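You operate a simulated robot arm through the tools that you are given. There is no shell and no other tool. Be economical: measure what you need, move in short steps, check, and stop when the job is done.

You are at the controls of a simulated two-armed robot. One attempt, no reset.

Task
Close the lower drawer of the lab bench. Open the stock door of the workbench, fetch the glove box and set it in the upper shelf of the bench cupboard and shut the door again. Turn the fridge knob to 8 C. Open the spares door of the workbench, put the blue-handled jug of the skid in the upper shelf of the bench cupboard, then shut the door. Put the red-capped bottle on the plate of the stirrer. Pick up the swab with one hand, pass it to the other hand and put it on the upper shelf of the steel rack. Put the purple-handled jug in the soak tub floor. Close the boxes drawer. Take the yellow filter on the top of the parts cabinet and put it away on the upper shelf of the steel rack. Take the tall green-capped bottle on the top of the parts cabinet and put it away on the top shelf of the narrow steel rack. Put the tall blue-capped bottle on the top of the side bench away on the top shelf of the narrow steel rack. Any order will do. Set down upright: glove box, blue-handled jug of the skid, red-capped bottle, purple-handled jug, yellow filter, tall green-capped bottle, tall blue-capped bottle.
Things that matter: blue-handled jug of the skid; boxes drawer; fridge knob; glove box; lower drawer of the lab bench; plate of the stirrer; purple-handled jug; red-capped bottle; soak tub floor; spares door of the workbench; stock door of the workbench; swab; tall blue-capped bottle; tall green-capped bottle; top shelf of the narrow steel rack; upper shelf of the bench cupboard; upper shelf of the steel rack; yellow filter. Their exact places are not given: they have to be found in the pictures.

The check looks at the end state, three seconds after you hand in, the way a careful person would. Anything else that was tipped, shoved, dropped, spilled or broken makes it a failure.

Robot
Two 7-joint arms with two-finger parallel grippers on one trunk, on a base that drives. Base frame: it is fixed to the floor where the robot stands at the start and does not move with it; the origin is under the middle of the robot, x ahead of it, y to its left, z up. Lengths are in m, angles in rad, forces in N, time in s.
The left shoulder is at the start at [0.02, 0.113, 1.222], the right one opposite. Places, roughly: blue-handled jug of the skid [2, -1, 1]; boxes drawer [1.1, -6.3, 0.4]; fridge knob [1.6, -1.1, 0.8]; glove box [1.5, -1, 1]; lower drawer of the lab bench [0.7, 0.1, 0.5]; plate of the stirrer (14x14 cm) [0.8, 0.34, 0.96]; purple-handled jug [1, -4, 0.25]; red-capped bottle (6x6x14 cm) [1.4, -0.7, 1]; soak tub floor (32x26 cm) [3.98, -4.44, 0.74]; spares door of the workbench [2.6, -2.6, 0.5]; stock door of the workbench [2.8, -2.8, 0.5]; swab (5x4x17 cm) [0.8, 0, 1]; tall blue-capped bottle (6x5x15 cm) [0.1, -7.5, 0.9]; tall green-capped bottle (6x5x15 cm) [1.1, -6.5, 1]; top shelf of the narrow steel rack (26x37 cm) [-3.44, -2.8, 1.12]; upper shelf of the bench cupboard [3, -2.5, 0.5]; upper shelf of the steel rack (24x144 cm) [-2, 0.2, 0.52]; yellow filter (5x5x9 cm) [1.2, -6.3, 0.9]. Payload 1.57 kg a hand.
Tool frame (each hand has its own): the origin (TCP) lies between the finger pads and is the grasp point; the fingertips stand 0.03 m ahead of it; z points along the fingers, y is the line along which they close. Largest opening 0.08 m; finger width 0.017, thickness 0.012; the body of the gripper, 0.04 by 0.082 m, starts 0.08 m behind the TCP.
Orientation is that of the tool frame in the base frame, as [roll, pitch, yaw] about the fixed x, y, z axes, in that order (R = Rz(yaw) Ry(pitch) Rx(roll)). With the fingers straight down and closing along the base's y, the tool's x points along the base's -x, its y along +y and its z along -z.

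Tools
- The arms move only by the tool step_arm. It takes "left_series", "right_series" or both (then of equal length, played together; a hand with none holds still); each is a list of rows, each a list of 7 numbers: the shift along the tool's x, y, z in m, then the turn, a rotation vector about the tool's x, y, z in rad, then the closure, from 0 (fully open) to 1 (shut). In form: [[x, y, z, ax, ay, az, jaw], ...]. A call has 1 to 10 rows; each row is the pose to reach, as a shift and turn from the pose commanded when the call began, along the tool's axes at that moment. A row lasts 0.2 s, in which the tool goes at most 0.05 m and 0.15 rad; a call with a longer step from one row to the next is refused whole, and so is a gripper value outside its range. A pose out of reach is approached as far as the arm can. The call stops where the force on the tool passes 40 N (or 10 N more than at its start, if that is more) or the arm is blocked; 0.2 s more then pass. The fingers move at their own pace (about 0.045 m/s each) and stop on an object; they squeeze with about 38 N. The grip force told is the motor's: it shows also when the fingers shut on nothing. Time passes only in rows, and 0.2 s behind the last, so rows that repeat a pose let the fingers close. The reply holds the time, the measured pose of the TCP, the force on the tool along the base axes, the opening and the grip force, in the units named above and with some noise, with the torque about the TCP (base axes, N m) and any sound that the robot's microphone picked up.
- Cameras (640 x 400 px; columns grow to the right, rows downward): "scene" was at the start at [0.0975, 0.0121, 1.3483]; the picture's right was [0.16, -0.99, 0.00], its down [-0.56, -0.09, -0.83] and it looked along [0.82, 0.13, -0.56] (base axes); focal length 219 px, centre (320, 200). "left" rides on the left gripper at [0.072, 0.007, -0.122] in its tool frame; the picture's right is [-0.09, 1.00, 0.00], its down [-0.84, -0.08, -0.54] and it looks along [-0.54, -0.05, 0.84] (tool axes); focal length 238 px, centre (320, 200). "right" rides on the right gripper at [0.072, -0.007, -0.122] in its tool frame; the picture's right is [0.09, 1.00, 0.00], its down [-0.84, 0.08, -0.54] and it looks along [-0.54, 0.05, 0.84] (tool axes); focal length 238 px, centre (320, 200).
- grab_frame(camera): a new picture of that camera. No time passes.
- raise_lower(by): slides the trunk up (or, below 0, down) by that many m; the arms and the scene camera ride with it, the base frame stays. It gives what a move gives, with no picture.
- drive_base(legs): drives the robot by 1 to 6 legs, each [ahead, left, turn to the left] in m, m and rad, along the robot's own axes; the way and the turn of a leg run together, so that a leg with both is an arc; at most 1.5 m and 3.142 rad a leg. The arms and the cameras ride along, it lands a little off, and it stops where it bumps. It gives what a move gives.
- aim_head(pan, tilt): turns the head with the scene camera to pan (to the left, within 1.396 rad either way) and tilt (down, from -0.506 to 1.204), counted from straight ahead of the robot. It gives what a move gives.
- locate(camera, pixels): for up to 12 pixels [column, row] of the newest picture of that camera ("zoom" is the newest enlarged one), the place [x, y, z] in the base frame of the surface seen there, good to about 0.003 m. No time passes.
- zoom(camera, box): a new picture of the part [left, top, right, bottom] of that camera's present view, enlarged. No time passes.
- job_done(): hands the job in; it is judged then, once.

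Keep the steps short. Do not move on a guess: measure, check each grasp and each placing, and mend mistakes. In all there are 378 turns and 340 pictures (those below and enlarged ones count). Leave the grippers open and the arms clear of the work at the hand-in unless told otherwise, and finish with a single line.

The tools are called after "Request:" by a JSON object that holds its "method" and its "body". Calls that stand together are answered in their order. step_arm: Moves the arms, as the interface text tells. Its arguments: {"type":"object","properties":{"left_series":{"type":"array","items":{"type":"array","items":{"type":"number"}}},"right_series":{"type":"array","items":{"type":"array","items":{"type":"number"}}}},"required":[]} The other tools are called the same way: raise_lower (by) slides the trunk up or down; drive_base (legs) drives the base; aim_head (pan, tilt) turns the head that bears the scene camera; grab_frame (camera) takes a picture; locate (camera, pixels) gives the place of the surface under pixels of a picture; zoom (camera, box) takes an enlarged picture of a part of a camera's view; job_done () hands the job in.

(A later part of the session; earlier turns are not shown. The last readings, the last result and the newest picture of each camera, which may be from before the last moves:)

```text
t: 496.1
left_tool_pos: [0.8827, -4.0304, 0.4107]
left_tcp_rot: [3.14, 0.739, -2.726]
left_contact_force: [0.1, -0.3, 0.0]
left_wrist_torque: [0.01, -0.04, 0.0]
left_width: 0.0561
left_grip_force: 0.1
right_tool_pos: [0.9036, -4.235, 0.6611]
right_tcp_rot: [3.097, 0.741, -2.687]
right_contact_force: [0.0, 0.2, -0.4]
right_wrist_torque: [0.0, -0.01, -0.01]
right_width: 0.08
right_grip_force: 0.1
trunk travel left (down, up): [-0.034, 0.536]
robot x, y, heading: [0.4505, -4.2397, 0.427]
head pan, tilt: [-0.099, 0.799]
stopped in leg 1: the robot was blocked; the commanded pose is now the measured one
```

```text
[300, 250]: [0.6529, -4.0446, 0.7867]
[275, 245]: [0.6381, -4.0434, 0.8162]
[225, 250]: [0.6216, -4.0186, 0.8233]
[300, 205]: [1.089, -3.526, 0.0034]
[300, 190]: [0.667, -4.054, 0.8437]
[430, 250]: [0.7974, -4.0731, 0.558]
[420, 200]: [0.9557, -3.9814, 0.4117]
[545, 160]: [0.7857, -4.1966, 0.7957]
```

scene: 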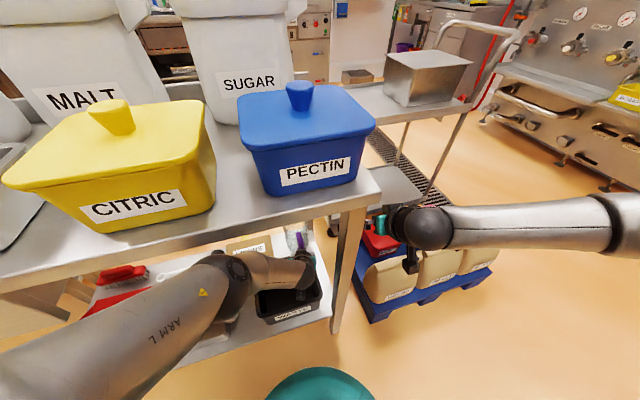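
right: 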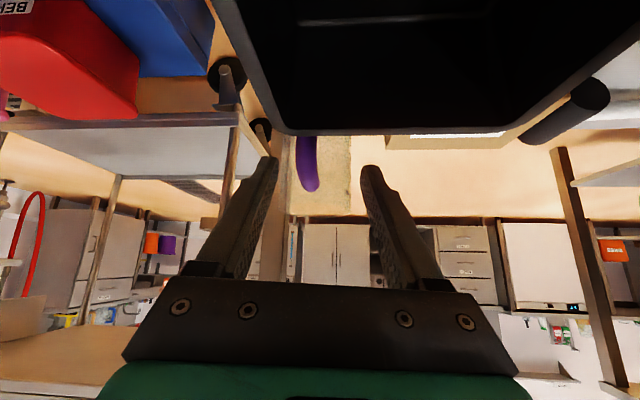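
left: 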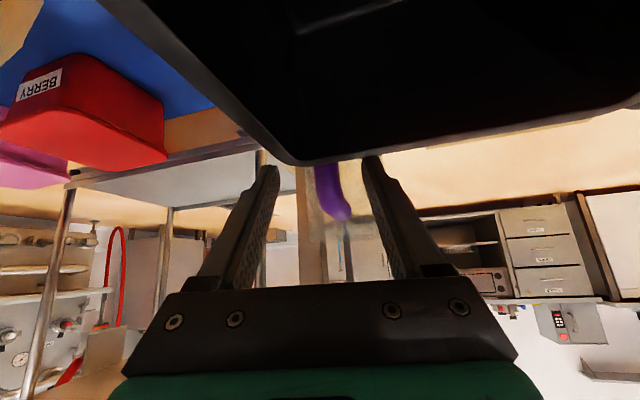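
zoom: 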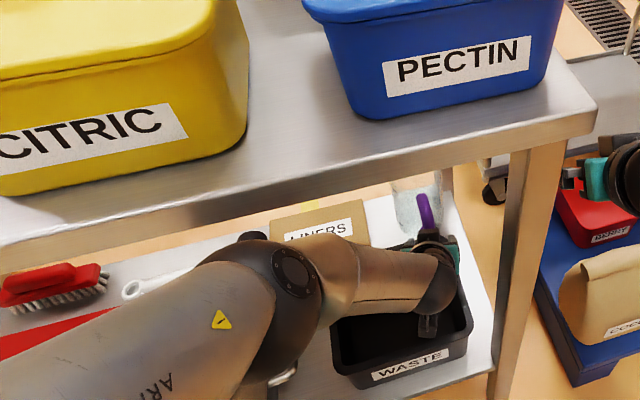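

The elbow grazes the table's underside. I back off 5 cm, drop the trunk fully, straighten the arm a bit more (hand up/forward), and try again.

Request:
{"method": "drive_base", "body": {"legs": [[-0.06, 0, 0]]}}

Request:
{"method": "step_arm", "body": {"left_series": [[-0.028, 0, -0.001, 0, 0, 0, 0.3], [-0.0565, 0, -0.003, 0, 0, 0, 0.3]]}}

Request:
{"method": "raise_lower", "body": {"by": -0.034}}

```text
t: 497.1
left_tool_pos: [0.8308, -4.0536, 0.4112]
left_tcp_rot: [3.138, 0.743, -2.726]
left_contact_force: [0.1, -1.2, 0.1]
left_wrist_torque: [0.01, -0.02, 0.0]
left_width: 0.0558
left_grip_force: 0.0
right_tool_pos: [0.8508, -4.2572, 0.6601]
right_tcp_rot: [3.096, 0.74, -2.686]
right_contact_force: [-0.2, 0.5, 0.1]
right_wrist_torque: [-0.02, 0.02, 0.01]
right_width: 0.08
right_grip_force: 0.1
trunk travel left (down, up): [-0.034, 0.536]
robot x, y, heading: [0.3941, -4.2682, 0.427]
head pan, tilt: [-0.099, 0.799]
```

```text
t: 497.7
left_tool_pos: [0.8674, -4.0364, 0.4527]
left_tcp_rot: [3.139, 0.743, -2.725]
left_contact_force: [0.7, -0.1, 0.1]
left_wrist_torque: [0.02, 0.02, 0.03]
left_width: 0.0559
left_grip_force: 0.2
right_tool_pos: [0.8505, -4.2583, 0.6593]
right_tcp_rot: [3.097, 0.74, -2.685]
right_contact_force: [-0.4, 0.3, -0.6]
right_wrist_torque: [0.0, 0.03, 0.0]
right_width: 0.0799
right_grip_force: 0.1
trunk travel left (down, up): [-0.034, 0.536]
robot x, y, heading: [0.3925, -4.2676, 0.429]
head pan, tilt: [-0.099, 0.799]
```

```text
t: 498.5
left_tool_pos: [0.867, -4.0369, 0.4176]
left_tcp_rot: [3.14, 0.744, -2.727]
left_contact_force: [-0.2, 0.0, -0.2]
left_wrist_torque: [0.02, 0.02, 0.02]
left_width: 0.056
left_grip_force: 0.0
right_tool_pos: [0.8507, -4.2588, 0.6256]
right_tcp_rot: [3.096, 0.739, -2.686]
right_contact_force: [0.4, 0.8, -0.7]
right_wrist_torque: [0.01, 0.05, 0.02]
right_width: 0.0802
right_grip_force: 0.0
trunk travel left (down, up): [0.0, 0.57]
robot x, y, heading: [0.3901, -4.2642, 0.43]
head pan, tilt: [-0.099, 0.799]
```

Request:
{"method": "drive_base", "body": {"legs": [[0.07, 0.003, 0]]}}

Request:
{"method": "grab_frame", "body": {"camera": "left"}}

```text
t: 499.5
left_tool_pos: [0.9121, -4.0115, 0.4008]
left_tcp_rot: [-3.141, 0.71, -2.724]
left_contact_force: [-0.6, 1.1, -0.3]
left_wrist_torque: [0.03, -0.05, -0.02]
left_width: 0.0561
left_grip_force: 0.1
right_tool_pos: [0.9131, -4.2253, 0.6251]
right_tcp_rot: [3.099, 0.74, -2.686]
right_contact_force: [-0.3, -0.2, 0.1]
right_wrist_torque: [0.01, -0.03, 0.02]
right_width: 0.0801
right_grip_force: 0.0
trunk travel left (down, up): [0.0, 0.57]
robot x, y, heading: [0.456, -4.2312, 0.426]
head pan, tilt: [-0.099, 0.799]
```

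```text
159 pictures are left
```

left: 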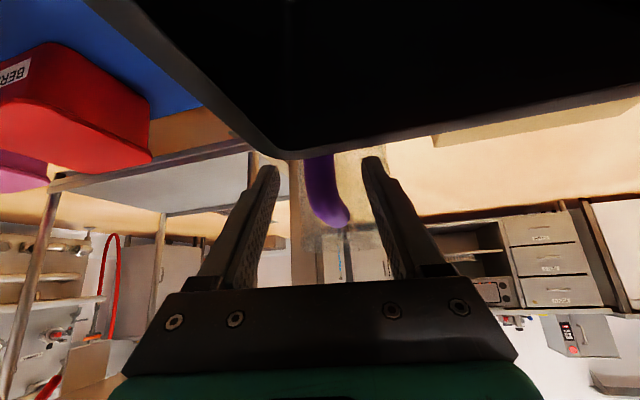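

Nearly there (bar is ~1.8 cm ahead of the TCP). I nudge the arm 2 cm forward.

Request:
{"method": "step_arm", "body": {"left_series": [[-0.008, 0.002, 0.008, 0, 0, 0, 0.3], [-0.015, 0.003, 0.016, 0, 0, 0, 0.3]]}}

Request:
{"method": "grab_frame", "body": {"camera": "left"}}

```text
t: 500.1
left_tool_pos: [0.9324, -3.9996, 0.4003]
left_tcp_rot: [3.137, 0.711, -2.725]
left_contact_force: [-0.3, -0.3, -0.2]
left_wrist_torque: [0.0, 0.01, -0.02]
left_width: 0.056
left_grip_force: 0.1
right_tool_pos: [0.9133, -4.2262, 0.6264]
right_tcp_rot: [3.098, 0.739, -2.686]
right_contact_force: [-0.4, 0.2, -0.7]
right_wrist_torque: [0.01, 0.01, 0.0]
right_width: 0.0802
right_grip_force: 0.1
trunk travel left (down, up): [0.0, 0.57]
robot x, y, heading: [0.4557, -4.2353, 0.429]
head pan, tilt: [-0.099, 0.799]
```

```text
158 pictures are left
```

left: 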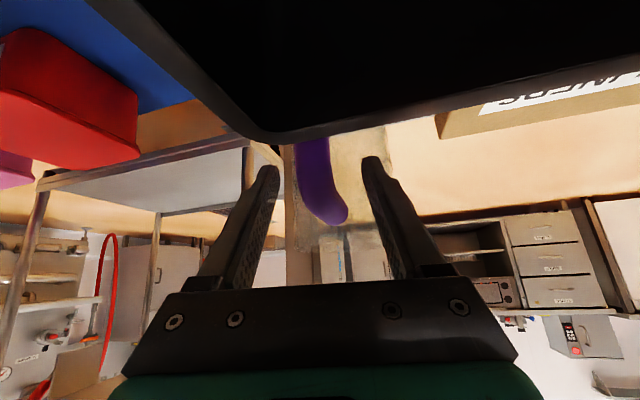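

Request:
{"method": "step_arm", "body": {"left_series": [[0.0055, 0, 0.0065, 0, 0, 0, 0.3], [0.0055, 0, 0.0065, 0, 0, 0, 0.7], [0.0055, 0, 0.0065, 0, 0, 0, 1], [0.0055, 0, 0.0065, 0, 0, 0, 1], [0.0055, 0, 0.0065, 0, 0, 0, 1], [0.0055, 0, 0.0065, 0, 0, 0, 1]]}}

Request:
{"method": "grab_frame", "body": {"camera": "left"}}

```text
t: 501.5
left_tool_pos: [0.9286, -3.9985, 0.397]
left_tcp_rot: [3.139, 0.71, -2.727]
left_contact_force: [0.4, -0.7, 0.6]
left_wrist_torque: [-0.05, -0.15, 0.0]
left_width: 0.0211
left_grip_force: 34.5
left hand out of reach, approached as far as the arm can: row 1, 2, 3, 4, 5, 6
right_tool_pos: [0.9143, -4.2257, 0.6248]
right_tcp_rot: [3.096, 0.74, -2.684]
right_contact_force: [0.6, -0.1, 0.3]
right_wrist_torque: [-0.02, 0.03, -0.02]
right_width: 0.0801
right_grip_force: 0.0
trunk travel left (down, up): [0.0, 0.57]
robot x, y, heading: [0.4574, -4.2353, 0.427]
head pan, tilt: [-0.099, 0.799]
```

```text
157 pictures are left
```

left: 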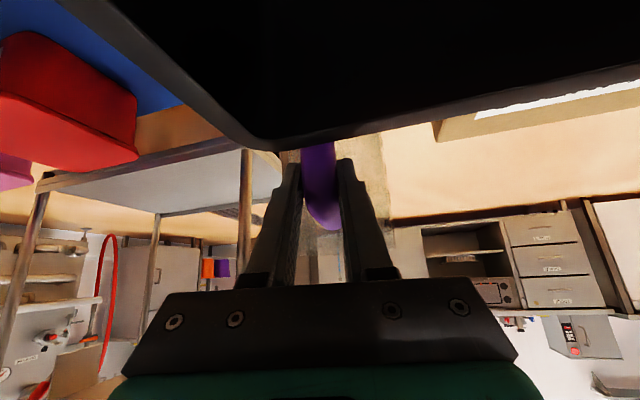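

Gripped. I lift 12 mm, back 6 cm (so the elbow clears the table edge but the jug stays short of the bin), then raise the trunk so the jug clears the bin rim.

Request:
{"method": "step_arm", "body": {"left_series": [[-0.004, 0, -0.0045, 0, 0, 0, 1], [-0.008, 0, -0.009, 0, 0, 0, 1], [-0.01, 0, -0.0115, 0, 0, 0, 1]]}}

Request:
{"method": "drive_base", "body": {"legs": [[-0.055, 0, 0]]}}

Request:
{"method": "raise_lower", "body": {"by": 0.06}}

Request:
{"method": "grab_frame", "body": {"camera": "left"}}

Request:
{"method": "grab_frame", "body": {"camera": "scene"}}

```text
t: 502.3
left_tool_pos: [0.9215, -4.0062, 0.4051]
left_tcp_rot: [3.135, 0.697, -2.733]
left_contact_force: [-0.5, 1.2, -1.4]
left_wrist_torque: [-0.09, 0.11, 0.01]
left_width: 0.0211
left_grip_force: 34.3
right_tool_pos: [0.9121, -4.2294, 0.6257]
right_tcp_rot: [3.095, 0.74, -2.69]
right_contact_force: [0.0, 0.1, -0.2]
right_wrist_torque: [-0.01, 0.0, 0.02]
right_width: 0.0798
right_grip_force: 0.1
trunk travel left (down, up): [0.0, 0.57]
robot x, y, heading: [0.4515, -4.2388, 0.43]
head pan, tilt: [-0.099, 0.799]
```

```text
t: 503.2
left_tool_pos: [0.879, -4.0208, 0.4121]
left_tcp_rot: [3.138, 0.709, -2.727]
left_contact_force: [1.5, -0.3, -2.1]
left_wrist_torque: [-0.05, 0.08, 0.01]
left_width: 0.0213
left_grip_force: 35.1
right_tool_pos: [0.8638, -4.2477, 0.6262]
right_tcp_rot: [3.096, 0.74, -2.688]
right_contact_force: [0.6, 0.5, -0.8]
right_wrist_torque: [0.01, -0.03, 0.0]
right_width: 0.0802
right_grip_force: 0.0
trunk travel left (down, up): [0.0, 0.57]
robot x, y, heading: [0.4036, -4.2546, 0.423]
head pan, tilt: [-0.099, 0.799]
```

```text
t: 504.2
left_tool_pos: [0.8783, -4.0208, 0.4718]
left_tcp_rot: [3.139, 0.707, -2.726]
left_contact_force: [-0.8, -0.4, -1.4]
left_wrist_torque: [-0.05, 0.11, 0.0]
left_width: 0.021
left_grip_force: 34.3
right_tool_pos: [0.8638, -4.2491, 0.6852]
right_tcp_rot: [3.1, 0.74, -2.687]
right_contact_force: [-0.1, 1.1, -0.5]
right_wrist_torque: [0.01, 0.01, -0.01]
right_width: 0.0799
right_grip_force: 0.1
trunk travel left (down, up): [-0.06, 0.51]
robot x, y, heading: [0.405, -4.2579, 0.429]
head pan, tilt: [-0.099, 0.799]
```

```text
156 pictures are left
```

left: 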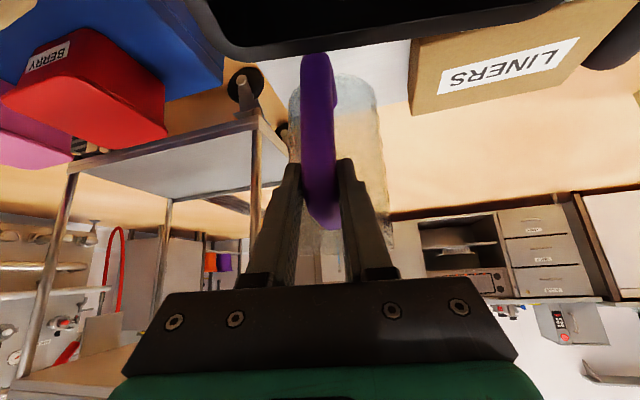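

```text
155 pictures are left
```

scene: 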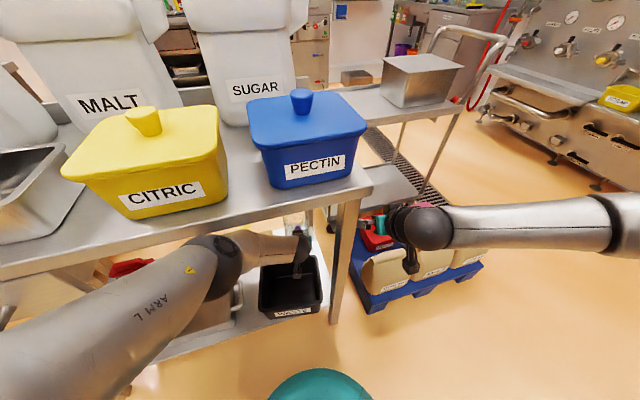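

Request:
{"method": "raise_lower", "body": {"by": 0.065}}

Request:
{"method": "drive_base", "body": {"legs": [[-0.2, 0.02, 0], [-0.3, 0.05, 0]]}}

Request:
{"method": "grab_frame", "body": {"camera": "scene"}}

```text
t: 505.3
left_tool_pos: [0.8281, -4.0477, 0.4888]
left_tcp_rot: [-3.14, 0.608, -2.728]
left_contact_force: [-0.1, 0.4, -1.5]
left_wrist_torque: [-0.04, 0.1, 0.02]
left_width: 0.0209
left_grip_force: 34.1
right_tool_pos: [0.8627, -4.2491, 0.7507]
right_tcp_rot: [3.097, 0.741, -2.688]
right_contact_force: [0.3, -0.2, 0.8]
right_wrist_torque: [-0.06, -0.03, 0.01]
right_width: 0.08
right_grip_force: 0.0
trunk travel left (down, up): [-0.125, 0.445]
robot x, y, heading: [0.4057, -4.2609, 0.43]
head pan, tilt: [-0.099, 0.799]
```

```text
t: 508.5
left_tool_pos: [0.4003, -4.1612, 0.5383]
left_tcp_rot: [3.138, 0.708, -2.723]
left_contact_force: [0.3, -0.2, -0.9]
left_wrist_torque: [-0.05, 0.11, 0.0]
left_width: 0.0211
left_grip_force: 34.7
right_tool_pos: [0.3862, -4.3904, 0.7509]
right_tcp_rot: [3.099, 0.74, -2.684]
right_contact_force: [-0.8, 0.3, -0.4]
right_wrist_torque: [-0.01, -0.02, 0.03]
right_width: 0.08
right_grip_force: 0.1
trunk travel left (down, up): [-0.125, 0.445]
robot x, y, heading: [-0.072, -4.4017, 0.436]
head pan, tilt: [-0.099, 0.799]
```

```text
154 pictures are left
```

scene: 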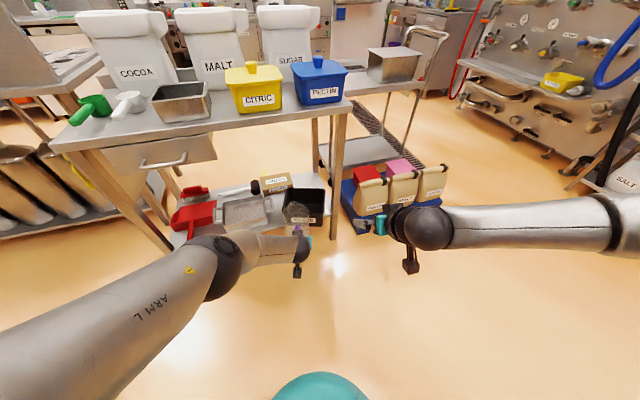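

Request:
{"method": "zoom", "body": {"camera": "scene", "box": [160, 140, 380, 280]}}

Request:
{"method": "grab_frame", "body": {"camera": "left"}}

```text
2.86 times, centred on (270, 210) of scene
```

zoom: 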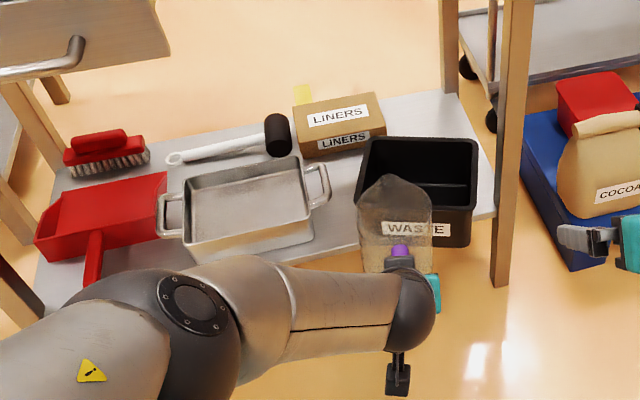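

```text
152 pictures are left
```

left: 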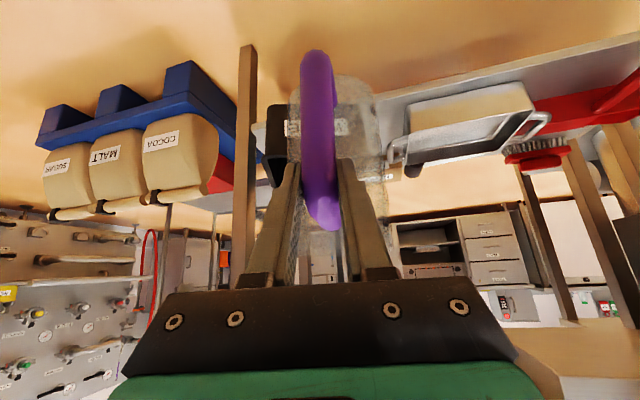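

Request:
{"method": "locate", "body": {"camera": "zoom", "pixels": [[476, 143], [472, 208], [474, 180], [366, 140], [460, 240], [474, 165]]}}

```text
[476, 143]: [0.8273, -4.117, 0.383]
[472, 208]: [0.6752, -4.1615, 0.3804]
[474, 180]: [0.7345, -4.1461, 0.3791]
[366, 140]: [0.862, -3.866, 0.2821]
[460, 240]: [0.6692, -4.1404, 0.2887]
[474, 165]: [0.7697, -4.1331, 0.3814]
```

The bin got dragged ~7 cm and twisted. I must restore it. I raise the jug (left) out of the way and bring the closed right hand low to push the bin back.

Request:
{"method": "step_arm", "body": {"left_series": [[-0.027, 0, -0.032, 0, 0, 0, 1], [-0.054, 0, -0.064, 0, 0, 0, 1], [-0.081, 0, -0.096, 0, 0, 0, 1], [-0.108, 0, -0.128, 0, 0, 0, 1], [-0.135, 0, -0.16, 0, 0, 0, 1], [-0.162, 0, -0.19, 0, 0, 0, 1]], "right_series": [[0.03, 0, 0.033, 0, 0, 0, 1], [0.06, 0, 0.066, 0, 0, 0, 1], [0.09, 0, 0.099, 0, 0, 0, 1], [0.12, 0, 0.132, 0, 0, 0, 1], [0.15, 0, 0.165, 0, 0, 0, 1], [0.178, 0, 0.195, 0, 0, 0, 1]]}}

Request:
{"method": "raise_lower", "body": {"by": -0.12}}

Request:
{"method": "grab_frame", "body": {"camera": "right"}}

```text
t: 509.9
left_tool_pos: [0.3994, -4.163, 0.7882]
left_tcp_rot: [3.138, 0.709, -2.724]
left_contact_force: [0.3, -0.7, -1.0]
left_wrist_torque: [-0.06, 0.11, 0.01]
left_width: 0.0213
left_grip_force: 34.4
right_tool_pos: [0.3859, -4.3901, 0.7512]
right_tcp_rot: [3.097, 0.74, -2.684]
right_contact_force: [-0.6, -0.3, 0.2]
right_wrist_torque: [0.0, 0.0, 0.01]
right_width: 0.0
right_grip_force: 21.2
right hand out of reach, approached as far as the arm can: row 1, 2, 3, 4, 5, 6
trunk travel left (down, up): [-0.125, 0.445]
robot x, y, heading: [-0.0721, -4.403, 0.431]
head pan, tilt: [-0.099, 0.799]
```

```text
t: 511.4
left_tool_pos: [0.4009, -4.1613, 0.667]
left_tcp_rot: [3.139, 0.711, -2.723]
left_contact_force: [0.5, 0.5, -0.9]
left_wrist_torque: [-0.04, 0.1, 0.03]
left_width: 0.021
left_grip_force: 34.4
right_tool_pos: [0.3862, -4.3902, 0.632]
right_tcp_rot: [3.098, 0.741, -2.684]
right_contact_force: [-0.2, 0.2, 0.1]
right_wrist_torque: [0.03, 0.04, -0.01]
right_width: 0.0002
right_grip_force: 21.1
trunk travel left (down, up): [-0.005, 0.565]
robot x, y, heading: [-0.0685, -4.3998, 0.434]
head pan, tilt: [-0.099, 0.799]
```

```text
151 pictures are left
```

right: 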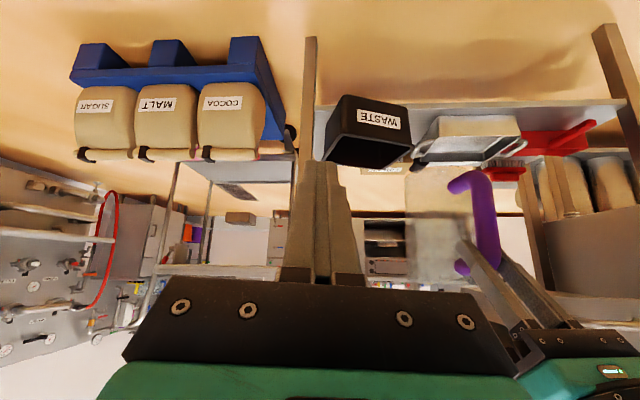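

Request:
{"method": "step_arm", "body": {"left_series": [[0, 0.03, 0, 0, 0, 0, 1], [0, 0.06, 0, 0, 0, 0, 1], [0, 0.09, 0, 0, 0, 0, 1], [0, 0.12, 0, 0, 0, 0, 1]], "right_series": [[0, 0, 0, 0, 0, 0, 1], [0, 0.03, 0, 0, 0, 0, 1], [0, 0.06, 0, 0, 0, 0, 1], [0, 0.09, 0, 0, 0, 0, 1]]}}

Request:
{"method": "step_arm", "body": {"right_series": [[0.03, 0, 0.033, 0, 0, 0, 1], [0.06, 0, 0.066, 0, 0, 0, 1], [0.09, 0, 0.099, 0, 0, 0, 1], [0.12, 0, 0.132, 0, 0, 0, 1], [0.15, 0, 0.165, 0, 0, 0, 1], [0.178, 0, 0.195, 0, 0, 0, 1]]}}

Request:
{"method": "grab_frame", "body": {"camera": "right"}}

```text
t: 512.4
left_tool_pos: [0.351, -4.0515, 0.6665]
left_tcp_rot: [3.137, 0.709, -2.725]
left_contact_force: [-0.2, 0.1, -1.8]
left_wrist_torque: [-0.05, 0.11, -0.01]
left_width: 0.0211
left_grip_force: 34.0
right_tool_pos: [0.3445, -4.3105, 0.6343]
right_tcp_rot: [3.097, 0.739, -2.684]
right_contact_force: [-0.5, 0.0, -0.2]
right_wrist_torque: [0.0, 0.03, 0.04]
right_width: 0.0
right_grip_force: 21.2
trunk travel left (down, up): [-0.005, 0.565]
robot x, y, heading: [-0.0704, -4.4015, 0.427]
head pan, tilt: [-0.099, 0.799]
```

```text
t: 513.8
left_tool_pos: [0.3523, -4.0517, 0.6662]
left_tcp_rot: [3.137, 0.709, -2.722]
left_contact_force: [-0.2, -0.1, -1.9]
left_wrist_torque: [-0.07, 0.12, -0.01]
left_width: 0.0211
left_grip_force: 34.0
right_tool_pos: [0.3392, -4.2507, 0.4125]
right_tcp_rot: [-3.141, 0.696, -2.683]
right_contact_force: [0.3, -0.2, 0.6]
right_wrist_torque: [0.01, -0.01, -0.02]
right_width: 0.0
right_grip_force: 21.2
right hand out of reach, approached as far as the arm can: row 1, 2, 3, 4, 5, 6
trunk travel left (down, up): [-0.005, 0.565]
robot x, y, heading: [-0.0731, -4.4001, 0.436]
head pan, tilt: [-0.099, 0.799]
```

```text
150 pictures are left
```

right: 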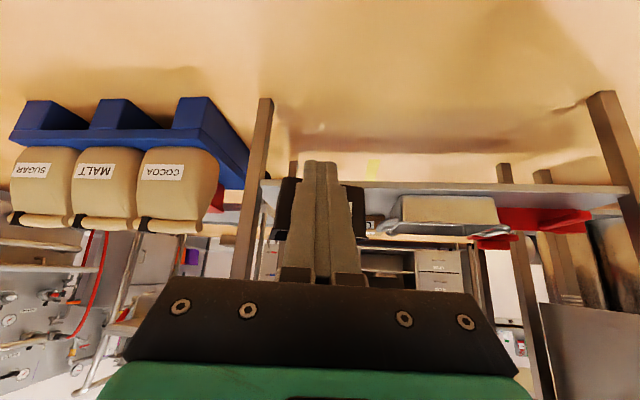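

Request:
{"method": "step_arm", "body": {"right_series": [[0.016, 0.01, 0.019, 0, 0, 0, 1], [0.032, 0.02, 0.038, 0, 0, 0, 1], [0.038, 0.03, 0.046, 0, 0, 0, 1]]}}

Request:
{"method": "aim_head", "body": {"pan": 0.15, "tilt": 0.7}}

Request:
{"method": "grab_frame", "body": {"camera": "scene"}}

```text
t: 514.6
left_tool_pos: [0.3522, -4.052, 0.6667]
left_tcp_rot: [3.137, 0.71, -2.722]
left_contact_force: [-0.3, -0.6, -1.5]
left_wrist_torque: [-0.04, 0.08, 0.02]
left_width: 0.021
left_grip_force: 34.3
right_tool_pos: [0.3276, -4.2251, 0.353]
right_tcp_rot: [-3.138, 0.699, -2.683]
right_contact_force: [0.8, 0.6, 0.5]
right_wrist_torque: [-0.01, -0.02, 0.0]
right_width: 0.0
right_grip_force: 21.6
trunk travel left (down, up): [-0.005, 0.565]
robot x, y, heading: [-0.0739, -4.4033, 0.432]
head pan, tilt: [-0.099, 0.799]
```

```text
t: 515.4
left_tool_pos: [0.353, -4.0508, 0.6642]
left_tcp_rot: [3.137, 0.71, -2.721]
left_contact_force: [-0.1, -0.5, -1.6]
left_wrist_torque: [-0.08, 0.12, 0.02]
left_width: 0.0212
left_grip_force: 34.1
right_tool_pos: [0.329, -4.2241, 0.3531]
right_tcp_rot: [-3.139, 0.698, -2.682]
right_contact_force: [-0.3, -0.6, -0.6]
right_wrist_torque: [-0.01, -0.01, -0.03]
right_width: 0.0
right_grip_force: 21.7
trunk travel left (down, up): [-0.005, 0.565]
robot x, y, heading: [-0.0709, -4.4018, 0.43]
head pan, tilt: [0.15, 0.7]
```

```text
149 pictures are left
```

scene: 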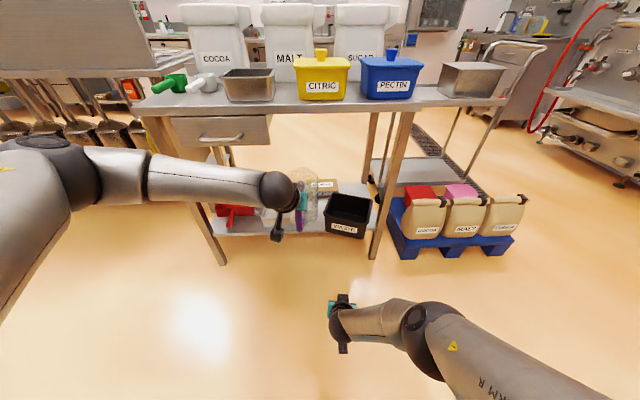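

Request:
{"method": "zoom", "body": {"camera": "scene", "box": [290, 160, 410, 260]}}

Request:
{"method": "locate", "body": {"camera": "zoom", "pixels": [[192, 235], [408, 260], [440, 160], [250, 145], [200, 270], [400, 300], [300, 250], [470, 200], [485, 280]]}}

```text
4.00 times, centred on (350, 210) of scene
```

zoom: 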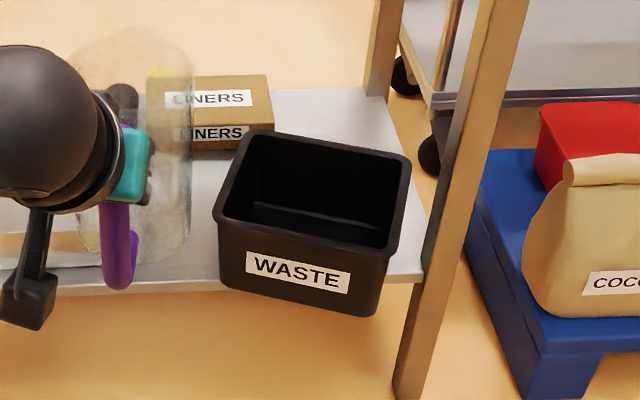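

```text
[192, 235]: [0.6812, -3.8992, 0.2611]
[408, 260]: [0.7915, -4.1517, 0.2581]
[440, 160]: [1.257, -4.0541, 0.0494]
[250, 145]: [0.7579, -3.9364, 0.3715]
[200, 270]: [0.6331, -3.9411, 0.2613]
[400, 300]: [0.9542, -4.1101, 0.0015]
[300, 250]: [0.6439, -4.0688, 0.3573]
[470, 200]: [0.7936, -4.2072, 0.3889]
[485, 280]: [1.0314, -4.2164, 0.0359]
```

Request:
{"method": "locate", "body": {"camera": "zoom", "pixels": [[217, 222], [388, 258], [407, 165], [247, 137], [225, 280], [373, 308]]}}

```text
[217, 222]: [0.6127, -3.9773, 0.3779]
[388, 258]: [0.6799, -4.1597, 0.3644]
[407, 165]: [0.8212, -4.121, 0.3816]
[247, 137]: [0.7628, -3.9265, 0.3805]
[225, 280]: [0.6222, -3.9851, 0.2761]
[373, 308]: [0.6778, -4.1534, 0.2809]
```

I lower and retract the jug a little so it stays clear under the tabletop, then bring the right fist in front of the bin's right-front corner.

Request:
{"method": "step_arm", "body": {"left_series": [[0.035, 0, 0, 0, 0, 0, 1], [0.07, 0, 0, 0, 0, 0, 1], [0.106, 0, 0.001, 0, 0, 0, 1]]}}

Request:
{"method": "drive_base", "body": {"legs": [[0.15, -0.08, 0], [0.127, 0.0, 0]]}}

Request:
{"method": "grab_frame", "body": {"camera": "right"}}

Request:
{"method": "grab_frame", "body": {"camera": "scene"}}

```text
t: 516.2
left_tool_pos: [0.278, -4.0842, 0.5967]
left_tcp_rot: [3.139, 0.711, -2.722]
left_contact_force: [0.6, 0.5, -0.9]
left_wrist_torque: [-0.05, 0.12, -0.01]
left_width: 0.021
left_grip_force: 34.3
right_tool_pos: [0.3288, -4.2248, 0.3537]
right_tcp_rot: [-3.137, 0.698, -2.683]
right_contact_force: [-0.1, -0.8, 0.9]
right_wrist_torque: [0.02, 0.0, -0.04]
right_width: 0.0
right_grip_force: 21.6
trunk travel left (down, up): [-0.005, 0.565]
robot x, y, heading: [-0.0716, -4.3992, 0.43]
head pan, tilt: [0.15, 0.7]
```

```text
t: 518.5
left_tool_pos: [0.5628, -4.0427, 0.597]
left_tcp_rot: [3.139, 0.709, -2.726]
left_contact_force: [-0.5, 0.5, -1.5]
left_wrist_torque: [-0.07, 0.08, -0.01]
left_width: 0.0213
left_grip_force: 34.4
right_tool_pos: [0.6111, -4.1815, 0.3536]
right_tcp_rot: [-3.138, 0.699, -2.682]
right_contact_force: [-0.3, 1.5, 0.1]
right_wrist_torque: [0.03, 0.02, -0.02]
right_width: 0.0001
right_grip_force: 21.1
trunk travel left (down, up): [-0.005, 0.565]
robot x, y, heading: [0.2109, -4.3584, 0.43]
head pan, tilt: [0.15, 0.7]
```

```text
147 pictures are left
```

right: 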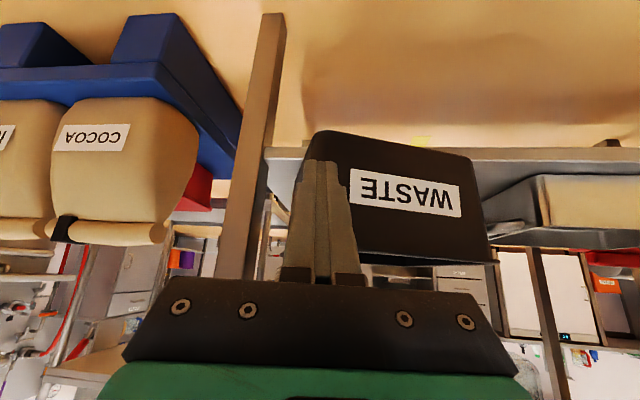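

```text
146 pictures are left
```

scene: 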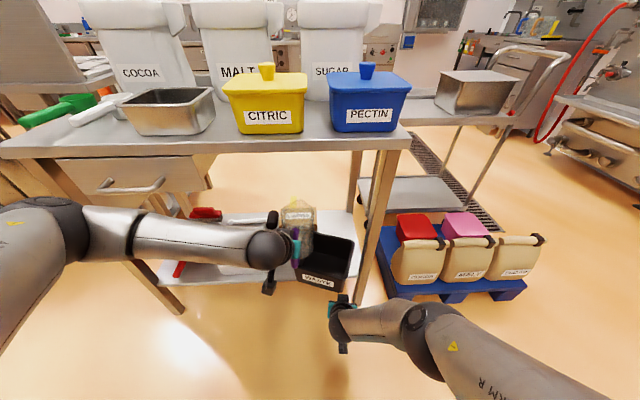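

Request:
{"method": "drive_base", "body": {"legs": [[0.065, 0.012, 0], [0.045, 0.009, 0]]}}

Request:
{"method": "zoom", "body": {"camera": "scene", "box": [250, 190, 410, 320]}}

```text
t: 520.0
left_tool_pos: [0.6528, -3.9772, 0.5967]
left_tcp_rot: [3.138, 0.709, -2.723]
left_contact_force: [0.4, 0.3, -1.2]
left_wrist_torque: [-0.08, 0.06, 0.05]
left_width: 0.0213
left_grip_force: 34.3
right_tool_pos: [0.7027, -4.1179, 0.3538]
right_tcp_rot: [-3.138, 0.698, -2.682]
right_contact_force: [0.1, 0.6, 0.2]
right_wrist_torque: [-0.02, 0.01, 0.01]
right_width: 0.0002
right_grip_force: 21.1
trunk travel left (down, up): [-0.005, 0.565]
robot x, y, heading: [0.3062, -4.2917, 0.43]
head pan, tilt: [0.15, 0.7]
```

```text
3.08 times, centred on (330, 255) of scene
```

zoom: 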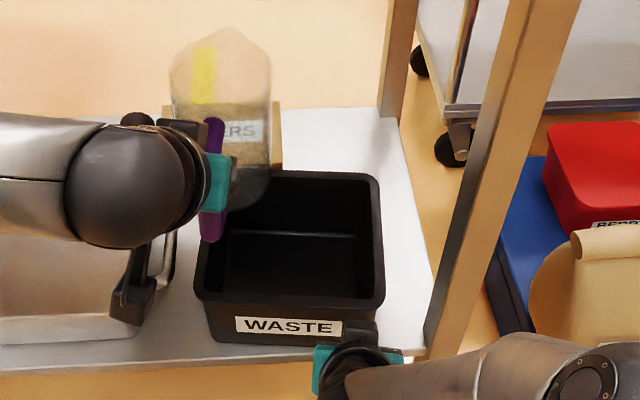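

Request:
{"method": "locate", "body": {"camera": "zoom", "pixels": [[378, 300], [375, 180], [202, 297], [290, 308], [380, 240], [300, 176]]}}

```text
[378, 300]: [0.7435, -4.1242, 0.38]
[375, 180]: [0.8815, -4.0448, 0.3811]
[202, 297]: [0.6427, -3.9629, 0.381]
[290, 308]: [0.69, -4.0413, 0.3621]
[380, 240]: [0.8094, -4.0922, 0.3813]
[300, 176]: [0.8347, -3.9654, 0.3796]
```

Nearly square again. Push 2 cm more at the same spot.

Request:
{"method": "drive_base", "body": {"legs": [[0.024, 0.004, 0]]}}

Request:
{"method": "zoom", "body": {"camera": "scene", "box": [250, 190, 410, 320]}}

Request:
{"method": "locate", "body": {"camera": "zoom", "pixels": [[378, 310], [372, 190], [202, 307], [290, 318], [380, 250]]}}

```text
t: 520.8
left_tool_pos: [0.6718, -3.9638, 0.5968]
left_tcp_rot: [3.138, 0.71, -2.723]
left_contact_force: [-0.4, 0.2, -1.9]
left_wrist_torque: [-0.06, 0.07, 0.02]
left_width: 0.0213
left_grip_force: 34.6
right_tool_pos: [0.7236, -4.1038, 0.3529]
right_tcp_rot: [-3.138, 0.699, -2.681]
right_contact_force: [0.0, 0.2, -0.7]
right_wrist_torque: [0.04, 0.01, -0.01]
right_width: 0.0
right_grip_force: 21.5
trunk travel left (down, up): [-0.005, 0.565]
robot x, y, heading: [0.3245, -4.2769, 0.428]
head pan, tilt: [0.15, 0.7]
```

```text
3.08 times, centred on (330, 255) of scene
```

zoom: 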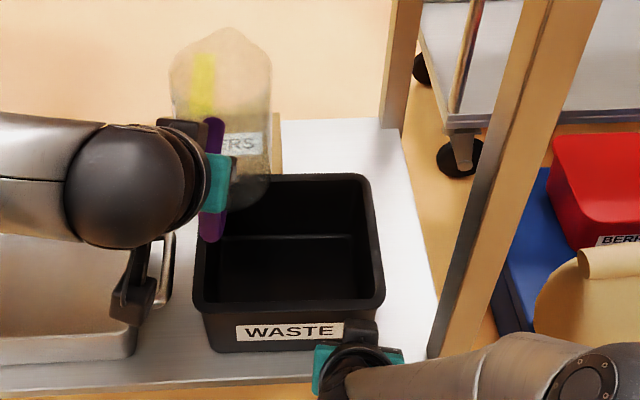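

```text
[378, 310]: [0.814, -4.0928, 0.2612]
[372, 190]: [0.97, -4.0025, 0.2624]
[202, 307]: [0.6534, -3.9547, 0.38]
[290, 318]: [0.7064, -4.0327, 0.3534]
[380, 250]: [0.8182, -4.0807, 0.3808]
```

The bin is square and within ~1–2 cm of where it was. Now leave with the jug: back away, raise the right hand, and drive out through the corridor.

Request:
{"method": "drive_base", "body": {"legs": [[-0.343, -0.068, 0]]}}

Request:
{"method": "step_arm", "body": {"right_series": [[-0.03, 0, -0.036, 0, 0, 0, 1], [-0.06, 0, -0.072, 0, 0, 0, 0.5], [-0.09, 0, -0.108, 0, 0, 0, 0], [-0.12, 0, -0.144, 0, 0, 0, 0], [-0.15, 0, -0.18, 0, 0, 0, 0], [-0.18, 0, -0.216, 0, 0, 0, 0]], "left_series": [[-0.02, 0, -0.024, 0, 0, 0, 1], [-0.04, 0, -0.048, 0, 0, 0, 1], [-0.06, 0, -0.072, 0, 0, 0, 1], [-0.08, 0, -0.096, 0, 0, 0, 1], [-0.1, 0, -0.12, 0, 0, 0, 1], [-0.12, 0, -0.144, 0, 0, 0, 1]]}}

Request:
{"method": "drive_base", "body": {"legs": [[0, 0, 0.195], [0, -0.72, 0], [0, -0.73, 0], [1.0, 0, 0], [1.1, 0, 0]]}}

Request:
{"method": "aim_head", "body": {"pan": 0, "tilt": 0.5}}

Request:
{"method": "grab_frame", "body": {"camera": "scene"}}

```text
t: 523.1
left_tool_pos: [0.3869, -4.1699, 0.5972]
left_tcp_rot: [3.139, 0.708, -2.725]
left_contact_force: [-0.1, 0.1, -1.5]
left_wrist_torque: [-0.07, 0.11, -0.01]
left_width: 0.0212
left_grip_force: 34.6
right_tool_pos: [0.44, -4.3095, 0.3538]
right_tcp_rot: [-3.137, 0.698, -2.683]
right_contact_force: [-0.8, -0.9, -0.9]
right_wrist_torque: [0.01, -0.03, -0.03]
right_width: 0.0001
right_grip_force: 20.7
trunk travel left (down, up): [-0.005, 0.565]
robot x, y, heading: [0.0362, -4.4829, 0.43]
head pan, tilt: [0.15, 0.7]
```

```text
t: 524.5
left_tool_pos: [0.3854, -4.17, 0.785]
left_tcp_rot: [3.136, 0.71, -2.724]
left_contact_force: [0.0, 0.2, -2.3]
left_wrist_torque: [-0.1, 0.09, 0.0]
left_width: 0.0211
left_grip_force: 34.3
right_tool_pos: [0.4362, -4.3093, 0.6357]
right_tcp_rot: [-3.137, 0.699, -2.683]
right_contact_force: [0.5, -0.4, 0.7]
right_wrist_torque: [0.0, 0.03, 0.0]
right_width: 0.0797
right_grip_force: 0.0
trunk travel left (down, up): [-0.005, 0.565]
robot x, y, heading: [0.0368, -4.4836, 0.428]
head pan, tilt: [0.15, 0.7]
```

```text
t: 542.7
left_tool_pos: [2.8602, -4.0493, 0.7838]
left_tcp_rot: [3.139, 0.707, -2.531]
left_contact_force: [0.5, 0.2, -1.6]
left_wrist_torque: [-0.09, 0.08, -0.02]
left_width: 0.0213
left_grip_force: 34.6
right_tool_pos: [2.9352, -4.1739, 0.6346]
right_tcp_rot: [-3.139, 0.698, -2.492]
right_contact_force: [-0.1, -0.6, 1.4]
right_wrist_torque: [-0.02, -0.02, 0.0]
right_width: 0.08
right_grip_force: 0.0
trunk travel left (down, up): [-0.005, 0.565]
robot x, y, heading: [2.5791, -4.4201, 0.621]
head pan, tilt: [0.15, 0.7]
```

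```text
t: 543.4
left_tool_pos: [2.8594, -4.0481, 0.7838]
left_tcp_rot: [3.139, 0.707, -2.532]
left_contact_force: [0.4, 0.7, -2.1]
left_wrist_torque: [-0.08, 0.11, -0.01]
left_width: 0.0209
left_grip_force: 34.5
right_tool_pos: [2.9356, -4.1744, 0.6353]
right_tcp_rot: [-3.138, 0.698, -2.493]
right_contact_force: [-0.5, -0.5, -0.4]
right_wrist_torque: [0.02, 0.04, -0.03]
right_width: 0.0797
right_grip_force: 0.1
trunk travel left (down, up): [-0.005, 0.565]
robot x, y, heading: [2.5778, -4.42, 0.623]
head pan, tilt: [0.0, 0.499]
```

```text
143 pictures are left
```

scene: 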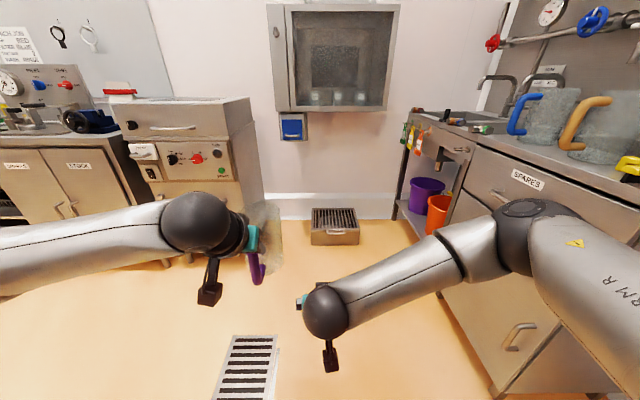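

Tub bench is to the right. I raise the trunk, turn to face it and move along to it.

Request:
{"method": "raise_lower", "body": {"by": 0.35}}

Request:
{"method": "drive_base", "body": {"legs": [[0, 0.15, -1.569], [0, 1.1, 0]]}}

Request:
{"method": "aim_head", "body": {"pan": 0, "tilt": 0.7}}

Request:
{"method": "grab_frame", "body": {"camera": "scene"}}

```text
t: 546.8
left_tool_pos: [2.86, -4.048, 1.1346]
left_tcp_rot: [3.138, 0.708, -2.533]
left_contact_force: [0.5, 0.4, -1.6]
left_wrist_torque: [-0.08, 0.07, 0.01]
left_width: 0.0212
left_grip_force: 34.4
right_tool_pos: [2.9351, -4.1735, 0.9848]
right_tcp_rot: [-3.139, 0.697, -2.491]
right_contact_force: [1.0, 0.4, 0.2]
right_wrist_torque: [0.01, -0.01, 0.0]
right_width: 0.08
right_grip_force: 0.1
trunk travel left (down, up): [-0.355, 0.215]
robot x, y, heading: [2.5788, -4.4248, 0.625]
head pan, tilt: [0.0, 0.499]
```

```text
t: 555.5
left_tool_pos: [3.738, -4.0043, 1.1335]
left_tcp_rot: [3.113, 0.7, 2.115]
left_contact_force: [0.7, -0.1, -1.7]
left_wrist_torque: [0.13, 0.07, 0.0]
left_width: 0.0207
left_grip_force: 34.3
right_tool_pos: [3.6352, -4.0695, 0.9887]
right_tcp_rot: [3.116, 0.708, 2.197]
right_contact_force: [-0.4, 0.0, 0.5]
right_wrist_torque: [0.01, -0.02, 0.01]
right_width: 0.0799
right_grip_force: 0.0
trunk travel left (down, up): [-0.355, 0.215]
robot x, y, heading: [3.4062, -3.7034, -0.951]
head pan, tilt: [0.0, 0.499]
stopped in leg 2: the robot was blocked; the commanded pose is now the measured one
```

```text
t: 556.2
left_tool_pos: [3.7383, -4.0035, 1.1339]
left_tcp_rot: [3.114, 0.698, 2.113]
left_contact_force: [0.1, 0.3, -1.6]
left_wrist_torque: [0.12, 0.05, 0.02]
left_width: 0.021
left_grip_force: 34.1
right_tool_pos: [3.6376, -4.0705, 0.9882]
right_tcp_rot: [3.115, 0.707, 2.197]
right_contact_force: [-0.1, -0.4, -0.5]
right_wrist_torque: [0.0, 0.0, 0.0]
right_width: 0.0801
right_grip_force: 0.1
trunk travel left (down, up): [-0.355, 0.215]
robot x, y, heading: [3.4133, -3.7026, -0.949]
head pan, tilt: [0.0, 0.7]
```

```text
142 pictures are left
```

scene: 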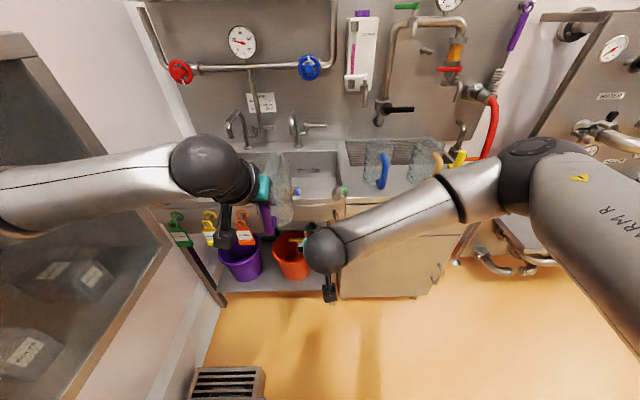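

The left elbow touched the wall cabinet; I ease right 8 cm. Then measure the tub.

Request:
{"method": "drive_base", "body": {"legs": [[0, -0.1, 0]]}}

Request:
{"method": "grab_frame", "body": {"camera": "scene"}}

Request:
{"method": "zoom", "body": {"camera": "scene", "box": [160, 80, 460, 270]}}

```text
t: 557.4
left_tool_pos: [3.6865, -4.0509, 1.1256]
left_tcp_rot: [-3.139, 0.688, 2.142]
left_contact_force: [-0.3, -0.6, -1.1]
left_wrist_torque: [0.11, 0.05, -0.04]
left_width: 0.0211
left_grip_force: 34.0
right_tool_pos: [3.5797, -4.1191, 0.9847]
right_tcp_rot: [-3.139, 0.7, 2.215]
right_contact_force: [0.2, 0.5, 0.6]
right_wrist_torque: [0.01, 0.02, 0.02]
right_width: 0.08
right_grip_force: 0.1
trunk travel left (down, up): [-0.355, 0.215]
robot x, y, heading: [3.3332, -3.7615, -0.947]
head pan, tilt: [0.0, 0.7]
```

```text
141 pictures are left
```

scene: 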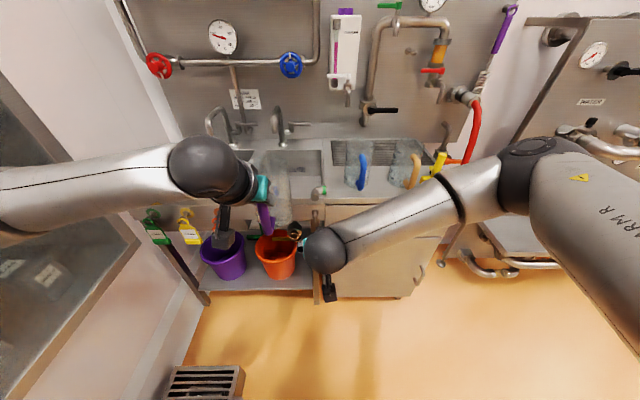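

```text
2.11 times, centred on (310, 175) of scene
```

zoom: 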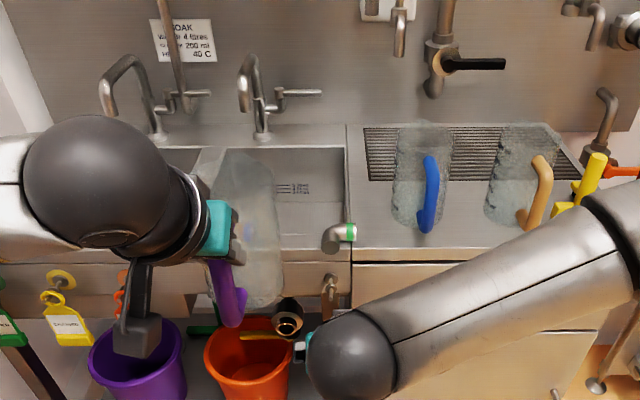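

Request:
{"method": "locate", "body": {"camera": "zoom", "pixels": [[310, 200], [330, 160], [320, 235], [345, 240], [345, 140], [345, 200], [225, 160], [180, 160], [300, 260], [340, 230], [255, 130], [420, 240]]}}

```text
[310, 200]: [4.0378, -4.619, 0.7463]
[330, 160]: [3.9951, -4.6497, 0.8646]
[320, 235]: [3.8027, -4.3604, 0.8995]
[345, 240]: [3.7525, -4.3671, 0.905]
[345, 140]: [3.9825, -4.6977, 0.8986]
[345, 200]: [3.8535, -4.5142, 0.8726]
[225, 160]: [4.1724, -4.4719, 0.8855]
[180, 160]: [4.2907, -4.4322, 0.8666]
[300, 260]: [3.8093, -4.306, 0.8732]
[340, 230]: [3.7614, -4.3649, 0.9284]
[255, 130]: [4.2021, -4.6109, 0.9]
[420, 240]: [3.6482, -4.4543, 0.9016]
```

The soak tub is the right-hand basin: u 0.49–0.77, l −5.77…−6.1, floor z≈0.745, rim 0.90. I lift and retract the right hand, then carry the jug over the tub.

Request:
{"method": "step_arm", "body": {"right_series": [[-0.01, 0, -0.044, 0, 0, 0, 0], [-0.02, 0, -0.088, 0, 0, 0, 0], [-0.03, 0, -0.132, 0, 0, 0, 0], [-0.04, 0, -0.176, 0, 0, 0, 0], [-0.052, 0, -0.217, 0, 0, 0, 0]]}}

Request:
{"method": "drive_base", "body": {"legs": [[0.25, 0.014, 0]]}}

Request:
{"method": "grab_frame", "body": {"camera": "scene"}}

Request:
{"method": "grab_frame", "body": {"camera": "left"}}

```text
t: 558.6
left_tool_pos: [3.6875, -4.0515, 1.1252]
left_tcp_rot: [-3.138, 0.689, 2.144]
left_contact_force: [-0.2, 0.5, -2.0]
left_wrist_torque: [0.11, 0.07, 0.01]
left_width: 0.0212
left_grip_force: 34.3
right_tool_pos: [3.5194, -4.0389, 1.186]
right_tcp_rot: [-3.136, 0.698, 2.22]
right_contact_force: [-0.6, 0.8, -0.3]
right_wrist_torque: [-0.01, -0.01, -0.03]
right_width: 0.0798
right_grip_force: 0.0
trunk travel left (down, up): [-0.355, 0.215]
robot x, y, heading: [3.331, -3.7626, -0.948]
head pan, tilt: [0.0, 0.7]
```

```text
t: 560.4
left_tool_pos: [3.8432, -4.2464, 1.1259]
left_tcp_rot: [-3.138, 0.686, 2.142]
left_contact_force: [0.1, -1.3, -1.8]
left_wrist_torque: [0.1, 0.06, 0.02]
left_width: 0.0213
left_grip_force: 34.5
right_tool_pos: [3.6752, -4.2356, 1.1847]
right_tcp_rot: [-3.136, 0.699, 2.217]
right_contact_force: [1.0, 0.3, -0.1]
right_wrist_torque: [0.01, 0.05, 0.02]
right_width: 0.08
right_grip_force: 0.0
trunk travel left (down, up): [-0.355, 0.215]
robot x, y, heading: [3.4917, -3.9562, -0.952]
head pan, tilt: [0.0, 0.7]
```

```text
139 pictures are left
```

scene: 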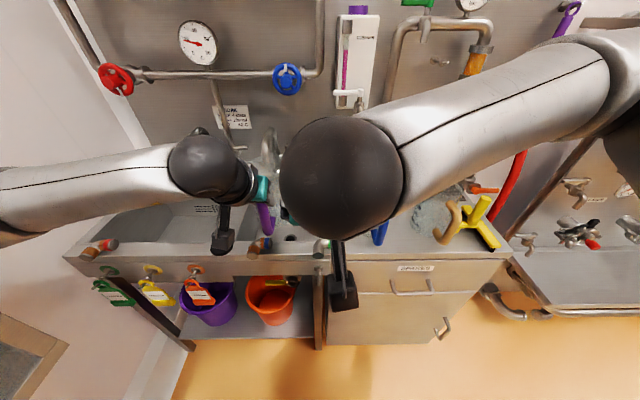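

```text
138 pictures are left
```

left: 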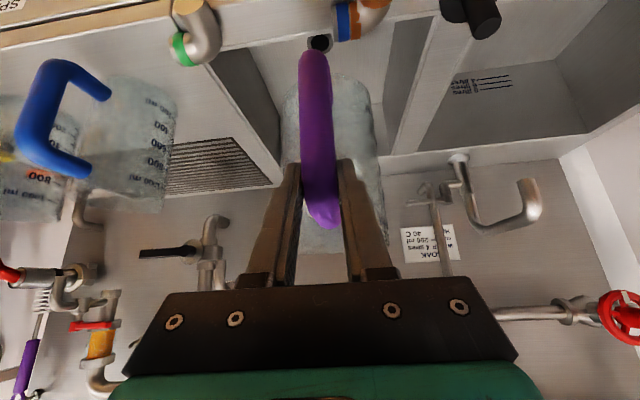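

Request:
{"method": "drive_base", "body": {"legs": [[0.16, -0.005, 0.004]]}}

Request:
{"method": "raise_lower", "body": {"by": -0.2}}

Request:
{"method": "grab_frame", "body": {"camera": "left"}}

Request:
{"method": "grab_frame", "body": {"camera": "scene"}}

```text
t: 561.8
left_tool_pos: [3.9333, -4.3791, 1.1259]
left_tcp_rot: [-3.137, 0.686, 2.145]
left_contact_force: [-0.2, -0.5, -2.1]
left_wrist_torque: [0.11, 0.07, -0.03]
left_width: 0.0211
left_grip_force: 34.0
right_tool_pos: [3.765, -4.3691, 1.1845]
right_tcp_rot: [-3.138, 0.697, 2.22]
right_contact_force: [0.4, -0.2, -0.2]
right_wrist_torque: [-0.01, -0.05, 0.02]
right_width: 0.0799
right_grip_force: 0.1
trunk travel left (down, up): [-0.355, 0.215]
robot x, y, heading: [3.5757, -4.0874, -0.95]
head pan, tilt: [0.0, 0.7]
```

```text
t: 564.0
left_tool_pos: [3.9336, -4.3787, 0.9256]
left_tcp_rot: [-3.138, 0.688, 2.144]
left_contact_force: [0.3, -0.1, -1.4]
left_wrist_torque: [0.06, 0.08, -0.03]
left_width: 0.0208
left_grip_force: 34.3
right_tool_pos: [3.7653, -4.3675, 0.9854]
right_tcp_rot: [-3.136, 0.698, 2.219]
right_contact_force: [0.1, -0.4, 0.2]
right_wrist_torque: [0.0, -0.04, -0.01]
right_width: 0.08
right_grip_force: 0.2
trunk travel left (down, up): [-0.155, 0.415]
robot x, y, heading: [3.5811, -4.0922, -0.954]
head pan, tilt: [0.0, 0.7]
```

```text
137 pictures are left
```

left: 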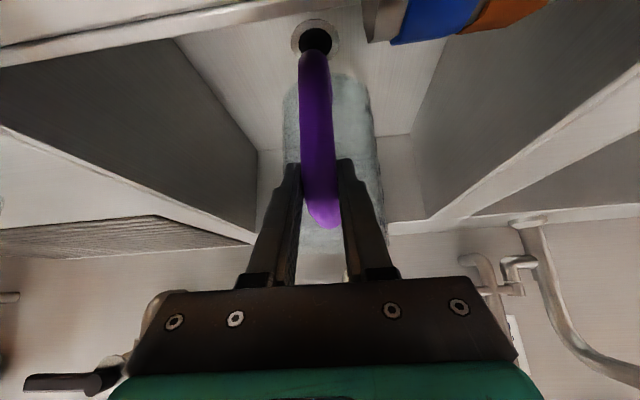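

```text
136 pictures are left
```

scene: 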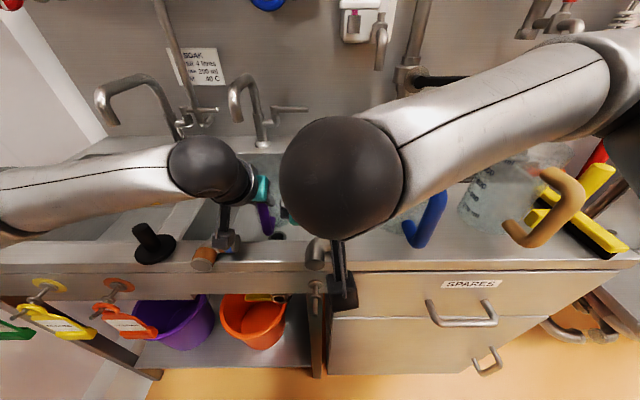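

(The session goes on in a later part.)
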